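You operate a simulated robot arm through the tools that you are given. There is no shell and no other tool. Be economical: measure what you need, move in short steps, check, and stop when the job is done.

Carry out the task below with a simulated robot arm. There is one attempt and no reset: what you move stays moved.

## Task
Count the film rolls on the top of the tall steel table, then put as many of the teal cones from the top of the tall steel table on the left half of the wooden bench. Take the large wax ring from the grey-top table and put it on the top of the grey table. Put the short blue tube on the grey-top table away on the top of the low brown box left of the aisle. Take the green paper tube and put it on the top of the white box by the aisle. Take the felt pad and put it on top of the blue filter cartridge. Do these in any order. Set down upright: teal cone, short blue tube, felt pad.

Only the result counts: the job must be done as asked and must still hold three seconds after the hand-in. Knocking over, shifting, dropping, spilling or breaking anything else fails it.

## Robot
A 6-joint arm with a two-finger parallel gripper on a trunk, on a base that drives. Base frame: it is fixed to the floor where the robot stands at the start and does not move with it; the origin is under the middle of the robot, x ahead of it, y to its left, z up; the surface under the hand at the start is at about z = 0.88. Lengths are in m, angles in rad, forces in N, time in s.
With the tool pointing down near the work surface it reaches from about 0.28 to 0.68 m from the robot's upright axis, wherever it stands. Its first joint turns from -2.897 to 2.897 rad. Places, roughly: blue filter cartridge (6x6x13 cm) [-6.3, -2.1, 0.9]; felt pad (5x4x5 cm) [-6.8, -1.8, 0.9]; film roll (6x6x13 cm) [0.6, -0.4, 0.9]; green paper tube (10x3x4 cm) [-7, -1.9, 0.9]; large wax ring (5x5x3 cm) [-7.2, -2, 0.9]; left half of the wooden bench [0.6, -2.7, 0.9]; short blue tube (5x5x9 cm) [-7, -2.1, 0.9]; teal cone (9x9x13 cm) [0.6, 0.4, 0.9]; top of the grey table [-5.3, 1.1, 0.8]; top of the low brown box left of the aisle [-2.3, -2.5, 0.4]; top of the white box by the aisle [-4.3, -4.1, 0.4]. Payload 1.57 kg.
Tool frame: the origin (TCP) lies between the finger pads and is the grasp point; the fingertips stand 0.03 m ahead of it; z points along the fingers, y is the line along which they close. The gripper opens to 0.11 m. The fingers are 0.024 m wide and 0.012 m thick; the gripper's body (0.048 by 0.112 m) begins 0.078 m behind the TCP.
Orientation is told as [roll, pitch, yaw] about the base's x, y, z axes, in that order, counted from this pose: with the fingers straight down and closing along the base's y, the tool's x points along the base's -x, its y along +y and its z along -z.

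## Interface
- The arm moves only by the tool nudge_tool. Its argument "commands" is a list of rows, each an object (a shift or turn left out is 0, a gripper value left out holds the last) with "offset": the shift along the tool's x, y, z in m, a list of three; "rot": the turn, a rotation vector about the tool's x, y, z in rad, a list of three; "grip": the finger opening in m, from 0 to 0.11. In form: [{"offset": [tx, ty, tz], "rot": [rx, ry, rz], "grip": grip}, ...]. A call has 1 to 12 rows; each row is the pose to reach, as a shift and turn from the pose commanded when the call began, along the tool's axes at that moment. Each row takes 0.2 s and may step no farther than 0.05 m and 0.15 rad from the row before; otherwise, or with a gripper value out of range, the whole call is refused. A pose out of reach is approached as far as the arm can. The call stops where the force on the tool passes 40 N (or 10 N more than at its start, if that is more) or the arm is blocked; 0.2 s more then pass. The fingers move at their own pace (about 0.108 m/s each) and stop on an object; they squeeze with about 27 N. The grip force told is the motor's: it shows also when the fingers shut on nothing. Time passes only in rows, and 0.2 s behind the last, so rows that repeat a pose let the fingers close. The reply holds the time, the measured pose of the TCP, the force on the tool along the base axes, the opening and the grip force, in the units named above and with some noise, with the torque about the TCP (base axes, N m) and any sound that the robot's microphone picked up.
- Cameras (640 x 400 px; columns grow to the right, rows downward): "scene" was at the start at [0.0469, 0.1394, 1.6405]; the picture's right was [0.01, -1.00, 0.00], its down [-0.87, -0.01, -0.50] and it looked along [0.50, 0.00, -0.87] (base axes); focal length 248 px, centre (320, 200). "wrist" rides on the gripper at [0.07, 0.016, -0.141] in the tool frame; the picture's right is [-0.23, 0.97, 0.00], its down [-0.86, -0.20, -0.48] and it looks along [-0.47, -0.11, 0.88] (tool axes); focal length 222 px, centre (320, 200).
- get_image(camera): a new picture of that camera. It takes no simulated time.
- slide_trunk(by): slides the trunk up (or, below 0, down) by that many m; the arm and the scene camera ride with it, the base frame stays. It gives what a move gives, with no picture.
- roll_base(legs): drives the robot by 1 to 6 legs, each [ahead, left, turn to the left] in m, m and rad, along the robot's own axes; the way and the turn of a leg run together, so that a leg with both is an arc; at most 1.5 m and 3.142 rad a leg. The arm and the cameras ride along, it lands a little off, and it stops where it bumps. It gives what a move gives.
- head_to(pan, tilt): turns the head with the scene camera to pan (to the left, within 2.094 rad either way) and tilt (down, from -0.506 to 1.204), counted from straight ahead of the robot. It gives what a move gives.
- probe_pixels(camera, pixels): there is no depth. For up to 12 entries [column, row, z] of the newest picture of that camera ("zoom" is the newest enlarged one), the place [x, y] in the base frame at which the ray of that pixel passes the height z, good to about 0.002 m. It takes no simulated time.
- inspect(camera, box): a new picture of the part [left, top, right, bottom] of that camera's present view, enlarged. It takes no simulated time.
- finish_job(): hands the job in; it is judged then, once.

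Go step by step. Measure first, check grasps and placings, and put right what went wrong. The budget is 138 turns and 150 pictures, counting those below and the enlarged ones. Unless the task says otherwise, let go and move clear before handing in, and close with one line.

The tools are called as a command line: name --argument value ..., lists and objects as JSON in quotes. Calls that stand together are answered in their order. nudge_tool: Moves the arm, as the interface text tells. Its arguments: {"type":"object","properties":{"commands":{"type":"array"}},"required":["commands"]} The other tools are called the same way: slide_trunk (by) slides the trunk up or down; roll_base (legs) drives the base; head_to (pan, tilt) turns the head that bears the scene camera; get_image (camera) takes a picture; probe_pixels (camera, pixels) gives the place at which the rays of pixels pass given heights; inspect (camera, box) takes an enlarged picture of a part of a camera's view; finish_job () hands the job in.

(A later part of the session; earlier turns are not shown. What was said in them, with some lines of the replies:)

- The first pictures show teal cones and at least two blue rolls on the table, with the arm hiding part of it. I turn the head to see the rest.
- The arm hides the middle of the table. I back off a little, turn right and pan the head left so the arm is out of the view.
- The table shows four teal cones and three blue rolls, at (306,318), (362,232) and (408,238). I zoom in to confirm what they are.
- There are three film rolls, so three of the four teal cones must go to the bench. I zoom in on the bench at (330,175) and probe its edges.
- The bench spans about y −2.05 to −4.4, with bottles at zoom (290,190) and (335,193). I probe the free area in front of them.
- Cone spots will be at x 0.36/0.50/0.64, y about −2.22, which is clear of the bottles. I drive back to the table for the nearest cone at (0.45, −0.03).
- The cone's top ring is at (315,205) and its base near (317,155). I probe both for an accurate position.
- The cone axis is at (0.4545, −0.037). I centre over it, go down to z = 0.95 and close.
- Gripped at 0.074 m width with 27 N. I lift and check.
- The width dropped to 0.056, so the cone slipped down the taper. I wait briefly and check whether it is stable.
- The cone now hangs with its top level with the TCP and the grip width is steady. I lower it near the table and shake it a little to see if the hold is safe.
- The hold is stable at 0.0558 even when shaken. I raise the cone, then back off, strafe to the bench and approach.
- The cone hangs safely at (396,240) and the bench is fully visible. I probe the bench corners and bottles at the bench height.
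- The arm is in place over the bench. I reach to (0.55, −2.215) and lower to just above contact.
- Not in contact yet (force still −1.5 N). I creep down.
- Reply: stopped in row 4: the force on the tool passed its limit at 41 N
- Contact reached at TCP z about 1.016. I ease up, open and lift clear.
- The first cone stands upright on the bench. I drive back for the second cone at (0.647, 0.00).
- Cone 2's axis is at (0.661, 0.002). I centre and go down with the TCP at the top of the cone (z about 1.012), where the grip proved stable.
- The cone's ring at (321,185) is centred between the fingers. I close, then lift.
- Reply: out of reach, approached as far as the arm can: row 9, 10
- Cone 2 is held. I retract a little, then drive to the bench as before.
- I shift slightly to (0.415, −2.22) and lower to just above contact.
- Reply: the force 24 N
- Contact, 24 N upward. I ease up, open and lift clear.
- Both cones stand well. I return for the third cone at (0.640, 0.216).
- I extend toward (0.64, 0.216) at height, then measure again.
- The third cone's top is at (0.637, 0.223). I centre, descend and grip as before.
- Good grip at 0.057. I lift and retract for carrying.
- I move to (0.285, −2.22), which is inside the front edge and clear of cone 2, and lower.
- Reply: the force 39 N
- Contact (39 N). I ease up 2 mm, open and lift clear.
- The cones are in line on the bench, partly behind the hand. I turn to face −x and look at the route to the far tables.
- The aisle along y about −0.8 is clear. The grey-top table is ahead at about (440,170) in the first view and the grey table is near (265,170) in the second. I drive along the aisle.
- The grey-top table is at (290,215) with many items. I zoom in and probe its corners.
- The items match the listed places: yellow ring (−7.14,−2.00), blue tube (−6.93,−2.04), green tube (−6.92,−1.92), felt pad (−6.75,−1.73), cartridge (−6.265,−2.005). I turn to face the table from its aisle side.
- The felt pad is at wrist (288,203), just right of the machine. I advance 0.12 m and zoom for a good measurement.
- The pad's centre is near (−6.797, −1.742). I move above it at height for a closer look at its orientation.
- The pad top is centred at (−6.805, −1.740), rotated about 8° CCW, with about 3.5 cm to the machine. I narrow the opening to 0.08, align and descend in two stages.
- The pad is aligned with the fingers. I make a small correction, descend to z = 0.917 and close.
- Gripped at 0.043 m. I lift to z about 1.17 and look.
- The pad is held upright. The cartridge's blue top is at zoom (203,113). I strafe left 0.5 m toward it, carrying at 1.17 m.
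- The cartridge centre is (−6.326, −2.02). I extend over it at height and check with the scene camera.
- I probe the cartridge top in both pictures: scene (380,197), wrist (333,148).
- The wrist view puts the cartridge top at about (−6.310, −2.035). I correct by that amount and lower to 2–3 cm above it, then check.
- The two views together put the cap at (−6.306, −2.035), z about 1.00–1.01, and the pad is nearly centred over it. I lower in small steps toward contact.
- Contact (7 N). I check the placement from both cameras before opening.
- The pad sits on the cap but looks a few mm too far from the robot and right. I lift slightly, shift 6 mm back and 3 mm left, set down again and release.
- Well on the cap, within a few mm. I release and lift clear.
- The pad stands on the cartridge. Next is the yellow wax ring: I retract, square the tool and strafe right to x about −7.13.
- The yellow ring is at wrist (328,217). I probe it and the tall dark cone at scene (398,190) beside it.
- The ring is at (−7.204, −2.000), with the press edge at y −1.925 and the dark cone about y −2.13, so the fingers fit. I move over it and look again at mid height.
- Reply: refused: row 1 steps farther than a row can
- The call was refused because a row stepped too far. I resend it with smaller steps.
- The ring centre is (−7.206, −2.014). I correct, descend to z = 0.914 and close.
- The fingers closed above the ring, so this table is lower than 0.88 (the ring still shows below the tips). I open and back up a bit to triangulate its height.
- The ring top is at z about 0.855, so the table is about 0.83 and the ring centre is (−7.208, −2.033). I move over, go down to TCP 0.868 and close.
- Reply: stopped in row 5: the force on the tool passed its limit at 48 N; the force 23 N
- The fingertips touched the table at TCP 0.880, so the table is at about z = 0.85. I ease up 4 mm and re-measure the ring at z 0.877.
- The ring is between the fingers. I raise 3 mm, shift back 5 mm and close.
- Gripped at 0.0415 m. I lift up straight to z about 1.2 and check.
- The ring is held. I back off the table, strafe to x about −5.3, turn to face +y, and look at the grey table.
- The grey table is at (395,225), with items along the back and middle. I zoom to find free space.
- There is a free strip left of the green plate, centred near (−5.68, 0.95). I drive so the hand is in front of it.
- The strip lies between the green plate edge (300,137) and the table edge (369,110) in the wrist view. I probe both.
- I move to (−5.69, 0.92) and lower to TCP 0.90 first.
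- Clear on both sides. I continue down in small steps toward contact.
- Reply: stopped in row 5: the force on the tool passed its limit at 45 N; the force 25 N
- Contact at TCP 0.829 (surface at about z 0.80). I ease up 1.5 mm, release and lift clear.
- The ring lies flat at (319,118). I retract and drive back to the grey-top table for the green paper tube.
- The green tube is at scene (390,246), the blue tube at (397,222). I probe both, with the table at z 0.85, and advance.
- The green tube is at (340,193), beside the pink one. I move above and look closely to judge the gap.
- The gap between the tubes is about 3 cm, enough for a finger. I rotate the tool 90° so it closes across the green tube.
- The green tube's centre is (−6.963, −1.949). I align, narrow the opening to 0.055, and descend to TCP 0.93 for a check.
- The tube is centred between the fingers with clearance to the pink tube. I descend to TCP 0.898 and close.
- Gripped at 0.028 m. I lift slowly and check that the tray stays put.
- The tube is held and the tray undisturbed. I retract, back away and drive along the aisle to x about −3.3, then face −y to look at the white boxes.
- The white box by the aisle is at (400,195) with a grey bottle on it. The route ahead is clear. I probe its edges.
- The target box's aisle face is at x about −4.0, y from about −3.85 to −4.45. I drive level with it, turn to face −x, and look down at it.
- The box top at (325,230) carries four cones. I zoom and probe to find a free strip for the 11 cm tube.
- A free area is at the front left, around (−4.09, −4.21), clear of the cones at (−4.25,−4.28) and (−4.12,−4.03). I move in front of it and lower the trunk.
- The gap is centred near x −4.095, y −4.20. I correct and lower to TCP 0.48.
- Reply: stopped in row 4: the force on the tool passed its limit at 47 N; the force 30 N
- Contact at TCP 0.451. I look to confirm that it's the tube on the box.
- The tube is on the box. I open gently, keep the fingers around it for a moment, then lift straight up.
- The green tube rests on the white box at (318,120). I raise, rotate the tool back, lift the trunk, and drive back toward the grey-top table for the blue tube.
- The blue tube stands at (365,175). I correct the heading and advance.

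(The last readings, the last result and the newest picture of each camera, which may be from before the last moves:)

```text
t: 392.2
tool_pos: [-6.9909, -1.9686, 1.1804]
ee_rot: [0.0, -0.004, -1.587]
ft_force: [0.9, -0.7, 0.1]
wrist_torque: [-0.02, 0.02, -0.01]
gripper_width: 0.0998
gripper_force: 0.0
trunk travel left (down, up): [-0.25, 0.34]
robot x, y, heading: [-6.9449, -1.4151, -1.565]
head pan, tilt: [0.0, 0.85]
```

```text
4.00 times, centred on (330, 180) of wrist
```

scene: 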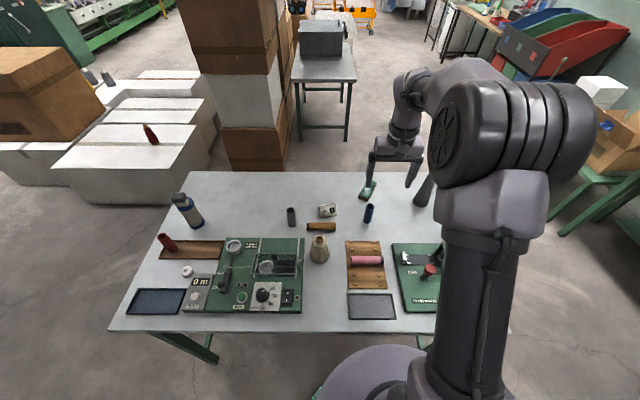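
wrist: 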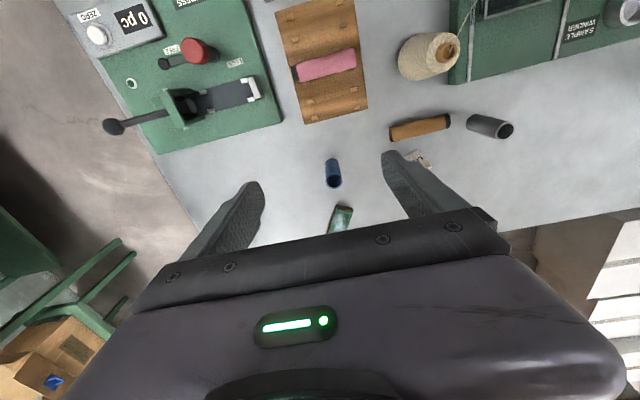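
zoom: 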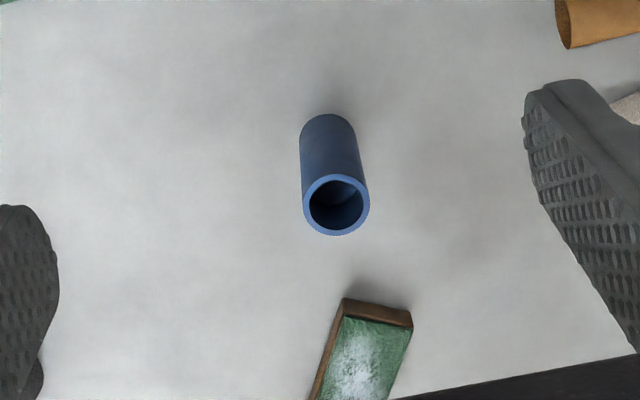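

The tube's top is at (−6.990, −2.072). I move over it and lower to TCP 1.0 for a check.

nudge_tool --commands '[{"offset": [-0.045, 0, 0], "grip": 0.08}, {"offset": [-0.09, 0, 0]}, {"offset": [-0.102, -0.001, 0.03]}, {"offset": [-0.102, -0.001, 0.075]}, {"offset": [-0.102, -0.001, 0.12]}, {"offset": [-0.102, -0.001, 0.165]}, {"offset": [-0.102, -0.001, 0.18]}, {"offset": [-0.102, -0.001, 0.18]}]'

get_image --camera "wrist"

```text
t: 394.0
tool_pos: [-6.9941, -2.0723, 1.0002]
ee_rot: [0.0, -0.003, -1.585]
ft_force: [-0.4, -0.4, 0.9]
wrist_torque: [-0.03, -0.02, -0.02]
gripper_width: 0.08
gripper_force: 0.0
trunk travel left (down, up): [-0.25, 0.34]
robot x, y, heading: [-6.9407, -1.4149, -1.565]
head pan, tilt: [0.0, 0.85]
```

```text
55 pictures are left
```

wrist: 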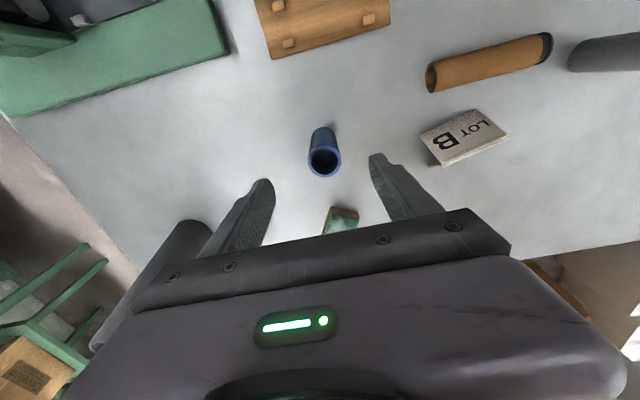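

probe_pixels --camera "wrist" --pixels '[[324, 163, 0.935], [324, 163, 0.92], [320, 132, 0.852], [185, 225, 1.0]]'

```text
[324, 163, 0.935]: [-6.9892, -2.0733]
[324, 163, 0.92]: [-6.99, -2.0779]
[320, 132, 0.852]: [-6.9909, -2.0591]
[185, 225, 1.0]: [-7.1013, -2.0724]
```

I centre (+4 mm), go down to TCP 0.905 and close on the tube.

nudge_tool --commands '[{"offset": [-0.002, 0.004, 0.03]}, {"offset": [-0.002, 0.004, 0.06]}, {"offset": [-0.002, 0.004, 0.085]}, {"offset": [-0.002, 0.004, 0.095]}, {"offset": [-0.002, 0.004, 0.095], "grip": 0.01}, {"offset": [-0.002, 0.004, 0.095]}, {"offset": [-0.002, 0.004, 0.095]}, {"offset": [-0.002, 0.004, 0.095]}]'

```text
t: 395.8
tool_pos: [-6.9885, -2.0727, 0.9052]
ee_rot: [0.0, -0.003, -1.584]
ft_force: [0.4, -0.5, -0.2]
wrist_torque: [-0.03, 0.01, -0.01]
gripper_width: 0.0303
gripper_force: 26.7
trunk travel left (down, up): [-0.25, 0.34]
robot x, y, heading: [-6.9429, -1.4132, -1.562]
head pan, tilt: [0.0, 0.85]
```

Gripped at 0.030 m. I lift, retract and check.

nudge_tool --commands '[{"offset": [0, 0, -0.03]}, {"offset": [0, 0, -0.075]}, {"offset": [0, 0, -0.12]}, {"offset": [0, 0, -0.165]}, {"offset": [0, 0, -0.21]}, {"offset": [0, 0, -0.255]}, {"offset": [0.03, 0, -0.285]}, {"offset": [0.075, 0, -0.285]}, {"offset": [0.12, 0, -0.285]}, {"offset": [0.165, 0, -0.285]}, {"offset": [0.21, 0, -0.285]}, {"offset": [0.24, 0, -0.285]}]'

get_image --camera "wrist"

inspect --camera "scene" --box '[110, 170, 350, 330]'

```text
t: 398.4
tool_pos: [-6.9865, -1.8323, 1.1885]
ee_rot: [0.0, -0.005, -1.584]
ft_force: [0.7, 0.5, -0.8]
wrist_torque: [0.0, 0.02, -0.03]
gripper_width: 0.0306
gripper_force: 26.9
trunk travel left (down, up): [-0.25, 0.34]
robot x, y, heading: [-6.941, -1.4168, -1.564]
head pan, tilt: [0.0, 0.85]
```

```text
54 pictures are left
```

wrist: 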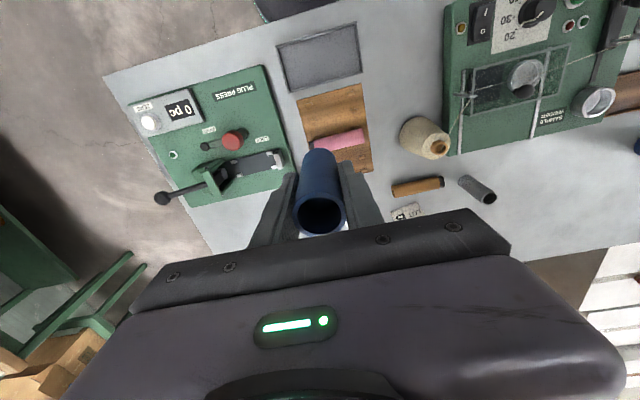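

```text
2.50 times, centred on (230, 250) of scene
```

zoom: 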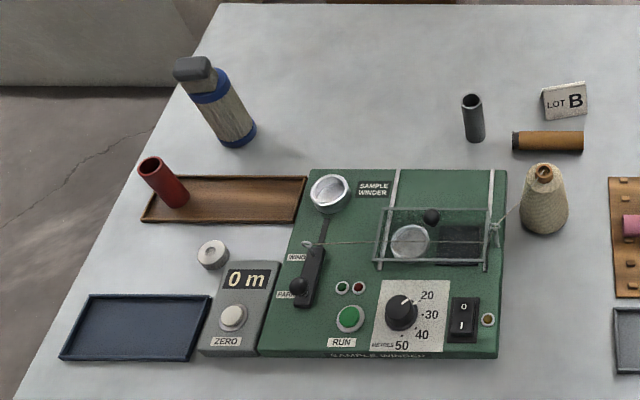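

The tube is held and the pad is still on the cartridge. I drive toward the low brown box.

roll_base --legs '[[-0.4, 0, 0], [0, 1.5, 0], [0, 1.5, 0], [0, 0.8, 0]]'

head_to --pan 0.4 --tilt 0.7

get_image --camera "scene"

```text
t: 418.8
tool_pos: [-3.1852, -1.4164, 1.1887]
ee_rot: [-0.001, -0.004, -1.593]
ft_force: [-0.4, -0.5, -0.5]
wrist_torque: [0.0, 0.02, -0.04]
gripper_width: 0.0306
gripper_force: 27.0
trunk travel left (down, up): [-0.25, 0.34]
robot x, y, heading: [-3.1419, -0.9988, -1.572]
head pan, tilt: [0.0, 0.85]
```

```text
t: 419.7
tool_pos: [-3.1853, -1.4164, 1.1885]
ee_rot: [0.0, -0.003, -1.594]
ft_force: [0.3, -0.1, -0.9]
wrist_torque: [-0.01, 0.01, 0.0]
gripper_width: 0.0304
gripper_force: 27.1
trunk travel left (down, up): [-0.25, 0.34]
robot x, y, heading: [-3.1404, -0.9986, -1.571]
head pan, tilt: [0.4, 0.7]
```

```text
52 pictures are left
```

scene: 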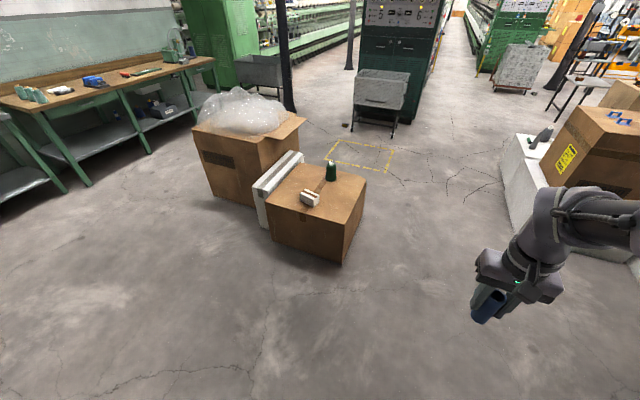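

The low brown box is at (315,200), with a green cone at (331,172) and a white block at (310,198). The right front of its top is free.

probe_pixels --camera "scene" --pixels '[[267, 206, 0.4], [344, 221, 0.4], [367, 181, 0.4], [304, 163, 0.4], [331, 180, 0.4], [311, 203, 0.4], [338, 205, 0.4], [341, 264, 0.0]]'

inspect --camera "scene" --box '[255, 145, 385, 275]'

```text
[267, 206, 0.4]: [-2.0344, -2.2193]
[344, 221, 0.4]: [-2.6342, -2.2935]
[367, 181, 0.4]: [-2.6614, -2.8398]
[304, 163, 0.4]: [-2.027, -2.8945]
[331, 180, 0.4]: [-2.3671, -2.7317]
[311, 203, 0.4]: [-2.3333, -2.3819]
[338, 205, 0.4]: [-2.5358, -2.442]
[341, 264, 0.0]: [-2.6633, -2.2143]
```

```text
3.08 times, centred on (320, 210) of scene
```

zoom: 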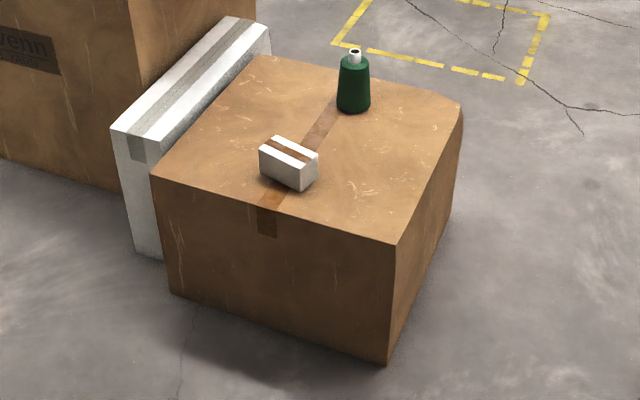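

I aim for (−2.50, −2.44). I drive in front of it and lower the trunk.

roll_base --legs '[[0, 0.685, 0], [0.9, 0, 0]]'

slide_trunk --by -0.25

head_to --pan 0.0 --tilt 0.9

get_image --camera "scene"

get_image --camera "wrist"

```text
t: 427.8
tool_pos: [-2.5089, -2.3136, 1.1887]
ee_rot: [0.001, -0.002, -1.598]
ft_force: [-0.2, 0.1, 0.1]
wrist_torque: [0.0, 0.0, -0.02]
gripper_width: 0.0306
gripper_force: 26.2
trunk travel left (down, up): [-0.25, 0.34]
robot x, y, heading: [-2.4613, -1.8963, -1.57]
head pan, tilt: [0.4, 0.7]
```

```text
t: 430.4
tool_pos: [-2.5092, -2.3136, 0.9379]
ee_rot: [-0.001, -0.004, -1.598]
ft_force: [0.0, -0.7, -0.6]
wrist_torque: [0.03, 0.01, 0.03]
gripper_width: 0.0305
gripper_force: 26.8
trunk travel left (down, up): [0.0, 0.59]
robot x, y, heading: [-2.464, -1.8966, -1.574]
head pan, tilt: [0.4, 0.7]
```

```text
t: 431.2
tool_pos: [-2.5091, -2.3125, 0.9381]
ee_rot: [0.001, -0.004, -1.596]
ft_force: [-0.7, -0.5, -1.0]
wrist_torque: [0.01, 0.0, -0.01]
gripper_width: 0.0303
gripper_force: 27.4
trunk travel left (down, up): [0.0, 0.59]
robot x, y, heading: [-2.4623, -1.8976, -1.572]
head pan, tilt: [0.0, 0.901]
```

```text
50 pictures are left
```

scene: 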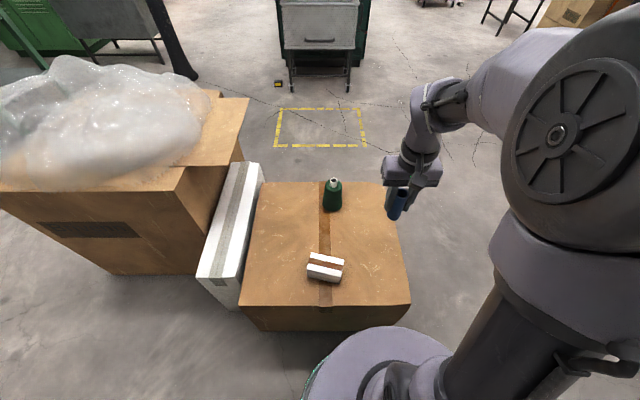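

```text
49 pictures are left
```

wrist: 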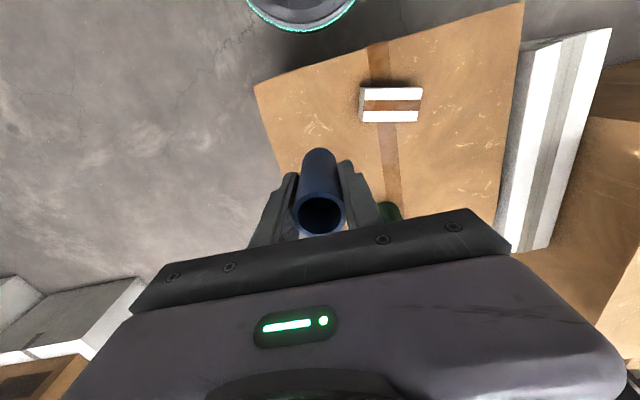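

probe_pixels --camera "scene" --pixels '[[410, 303, 0.4], [388, 190, 0.4], [240, 303, 0.4], [325, 272, 0.4], [342, 272, 0.4], [332, 208, 0.4], [370, 250, 0.4]]'

probe_pixels --camera "wrist" --pixels '[[255, 88, 0.4], [280, 165, 0.4], [362, 110, 0.4], [362, 122, 0.44]]'

```text
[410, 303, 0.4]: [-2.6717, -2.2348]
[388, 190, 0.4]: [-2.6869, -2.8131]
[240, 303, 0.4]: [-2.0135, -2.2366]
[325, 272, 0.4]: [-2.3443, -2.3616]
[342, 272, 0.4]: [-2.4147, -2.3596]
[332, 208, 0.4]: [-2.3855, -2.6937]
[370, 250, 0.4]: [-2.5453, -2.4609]
```

```text
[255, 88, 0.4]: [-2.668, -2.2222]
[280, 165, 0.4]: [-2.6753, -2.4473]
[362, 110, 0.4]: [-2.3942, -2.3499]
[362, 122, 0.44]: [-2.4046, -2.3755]
```

The free spot's middle is (−2.545, −2.45). I move over it and lower to TCP about 0.53.

nudge_tool --commands '[{"offset": [-0.045, -0.011, 0.015]}, {"offset": [-0.09, -0.022, 0.03]}, {"offset": [-0.135, -0.032, 0.045]}, {"offset": [-0.138, -0.0324, 0.09]}, {"offset": [-0.138, -0.0324, 0.135]}, {"offset": [-0.138, -0.0324, 0.18]}, {"offset": [-0.138, -0.0324, 0.225]}, {"offset": [-0.138, -0.0324, 0.27]}, {"offset": [-0.138, -0.0324, 0.315]}, {"offset": [-0.138, -0.0324, 0.36]}, {"offset": [-0.138, -0.0324, 0.4]}, {"offset": [-0.138, -0.0324, 0.405]}]'

get_image --camera "wrist"

```text
t: 433.8
tool_pos: [-2.5457, -2.4511, 0.5338]
ee_rot: [0.001, -0.003, -1.597]
ft_force: [-0.1, 0.1, -0.2]
wrist_torque: [0.01, -0.05, 0.03]
gripper_width: 0.0304
gripper_force: 26.9
trunk travel left (down, up): [0.0, 0.59]
robot x, y, heading: [-2.4615, -1.8926, -1.573]
head pan, tilt: [0.0, 0.901]
```

```text
48 pictures are left
```

wrist: 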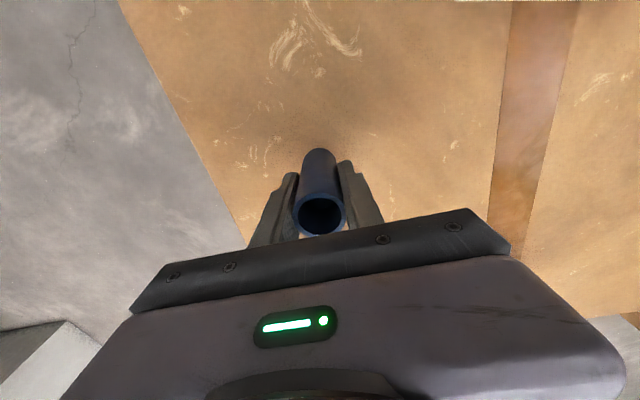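

The tube is over a clear part of the box. I creep down until contact.

nudge_tool --commands '[{"offset": [0, 0, 0.015]}, {"offset": [0, 0, 0.03]}, {"offset": [0, 0, 0.038]}, {"offset": [0, 0, 0.042]}, {"offset": [0, 0, 0.046]}, {"offset": [0, 0, 0.05]}, {"offset": [0, 0, 0.054]}, {"offset": [0, 0, 0.058]}, {"offset": [0, 0, 0.062]}, {"offset": [0, 0, 0.066]}, {"offset": [0, 0, 0.07]}, {"offset": [0, 0, 0.074]}]'

```text
t: 434.6
tool_pos: [-2.5458, -2.4522, 0.502]
ee_rot: [0.0, -0.008, -1.6]
ft_force: [1.2, 7.6, 25.6]
wrist_torque: [0.37, 0.01, -0.07]
gripper_width: 0.0307
gripper_force: 26.9
trunk travel left (down, up): [0.0, 0.59]
robot x, y, heading: [-2.4607, -1.8953, -1.572]
head pan, tilt: [0.0, 0.901]
stopped in row 4: the force on the tool passed its limit at 52 N (the readings are from after the stop); the commanded pose is now the measured one
```

Contact at TCP 0.502. I ease up 1.5 mm and take a quick look before release.

nudge_tool --commands '[{"offset": [0, 0, -0.0015], "rot": [0, 0.005, 0]}, {"offset": [0, 0, -0.0015], "rot": [0, 0.005, 0]}]'

get_image --camera "wrist"

inspect --camera "scene" --box '[320, 170, 440, 310]'

```text
t: 435.2
tool_pos: [-2.5447, -2.4529, 0.5025]
ee_rot: [0.002, -0.004, -1.596]
ft_force: [2.2, -2.1, 22.0]
wrist_torque: [-0.27, -0.02, 0.0]
gripper_width: 0.0306
gripper_force: 26.7
trunk travel left (down, up): [0.0, 0.59]
robot x, y, heading: [-2.4623, -1.894, -1.576]
head pan, tilt: [0.0, 0.901]
```

```text
47 pictures are left
```

wrist: 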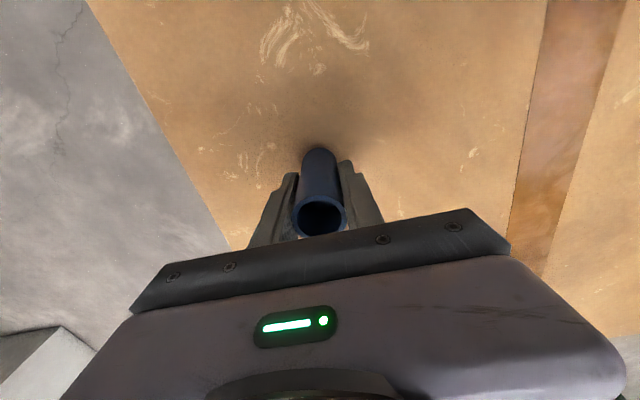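

```text
2.86 times, centred on (380, 240) of scene
```

zoom: 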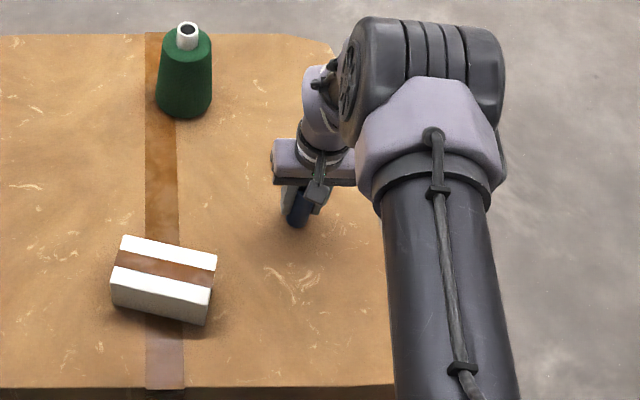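

Tube resting upright on the box. I open gently and lift straight up.

nudge_tool --commands '[{"offset": [0, 0, -0.0005]}, {"offset": [0, 0, -0.0005], "grip": 0.036}, {"offset": [0, 0, -0.0005]}, {"offset": [0, 0, -0.0005], "grip": 0.07}, {"offset": [0, 0, -0.0005]}, {"offset": [0, 0, -0.03]}, {"offset": [0, 0, -0.07]}, {"offset": [0, 0, -0.11]}, {"offset": [0, 0, -0.15]}, {"offset": [0, 0, -0.19]}, {"offset": [0, 0, -0.235]}, {"offset": [0, 0, -0.28]}]'

get_image --camera "wrist"

```text
t: 437.8
tool_pos: [-2.5461, -2.454, 0.7812]
ee_rot: [-0.001, -0.001, -1.599]
ft_force: [-0.7, 0.0, -0.1]
wrist_torque: [0.03, 0.03, 0.02]
gripper_width: 0.0698
gripper_force: 0.1
trunk travel left (down, up): [0.0, 0.59]
robot x, y, heading: [-2.4612, -1.892, -1.571]
head pan, tilt: [0.0, 0.901]
```

```text
45 pictures are left
```

wrist: 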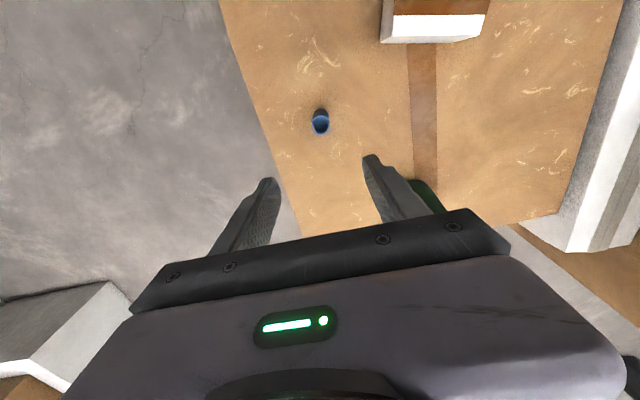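

The blue tube stands on the box at (320,122). I back away and take a last look at the tube and the bench cones.

roll_base --legs '[[-0.5, 0, 0]]'

inspect --camera "scene" --box '[240, 100, 480, 260]'

head_to --pan 1.3 --tilt 0.2

inspect --camera "scene" --box '[200, 140, 440, 260]'

```text
t: 440.8
tool_pos: [-2.544, -1.9487, 0.7807]
ee_rot: [0.002, -0.003, -1.593]
ft_force: [0.5, 1.0, 0.7]
wrist_torque: [0.01, 0.0, 0.01]
gripper_width: 0.0696
gripper_force: 0.0
trunk travel left (down, up): [0.0, 0.59]
robot x, y, heading: [-2.4616, -1.3882, -1.566]
head pan, tilt: [0.0, 0.901]
```

```text
2.50 times, centred on (360, 180) of scene
```

zoom: 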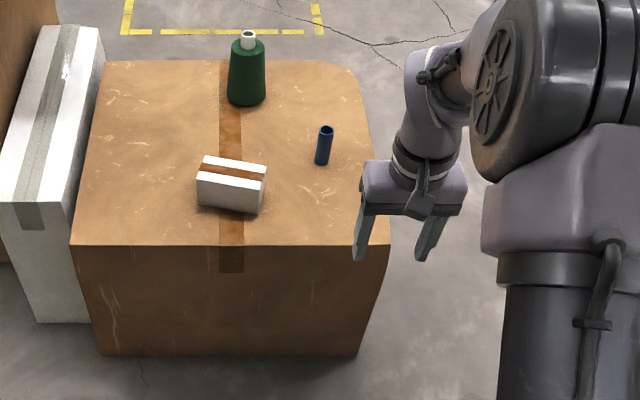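

```text
t: 442.3
tool_pos: [-2.5436, -1.9479, 0.7809]
ee_rot: [0.001, -0.001, -1.594]
ft_force: [0.6, 0.4, -0.9]
wrist_torque: [0.01, 0.01, 0.01]
gripper_width: 0.0701
gripper_force: 0.0
trunk travel left (down, up): [0.0, 0.59]
robot x, y, heading: [-2.4617, -1.3881, -1.569]
head pan, tilt: [1.3, 0.201]
```

```text
2.67 times, centred on (320, 200) of scene
```

zoom: 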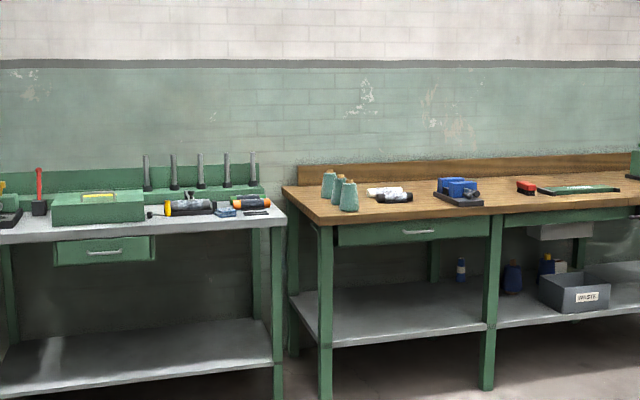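

The three cones stand upright on the left half of the bench at zoom (340,190), the blue tube stands on the brown box, and the gripper is empty and clear. I hand in.

finish_job

```text
The job is handed in.
```

I counted three film rolls and finished all five jobs. Three teal cones are upright on the left half of the wooden bench, and the wax ring is on the grey table. The short blue tube is upright on the low brown box, the green paper tube is on the white box, and the felt pad is upright on the blue filter cartridge.
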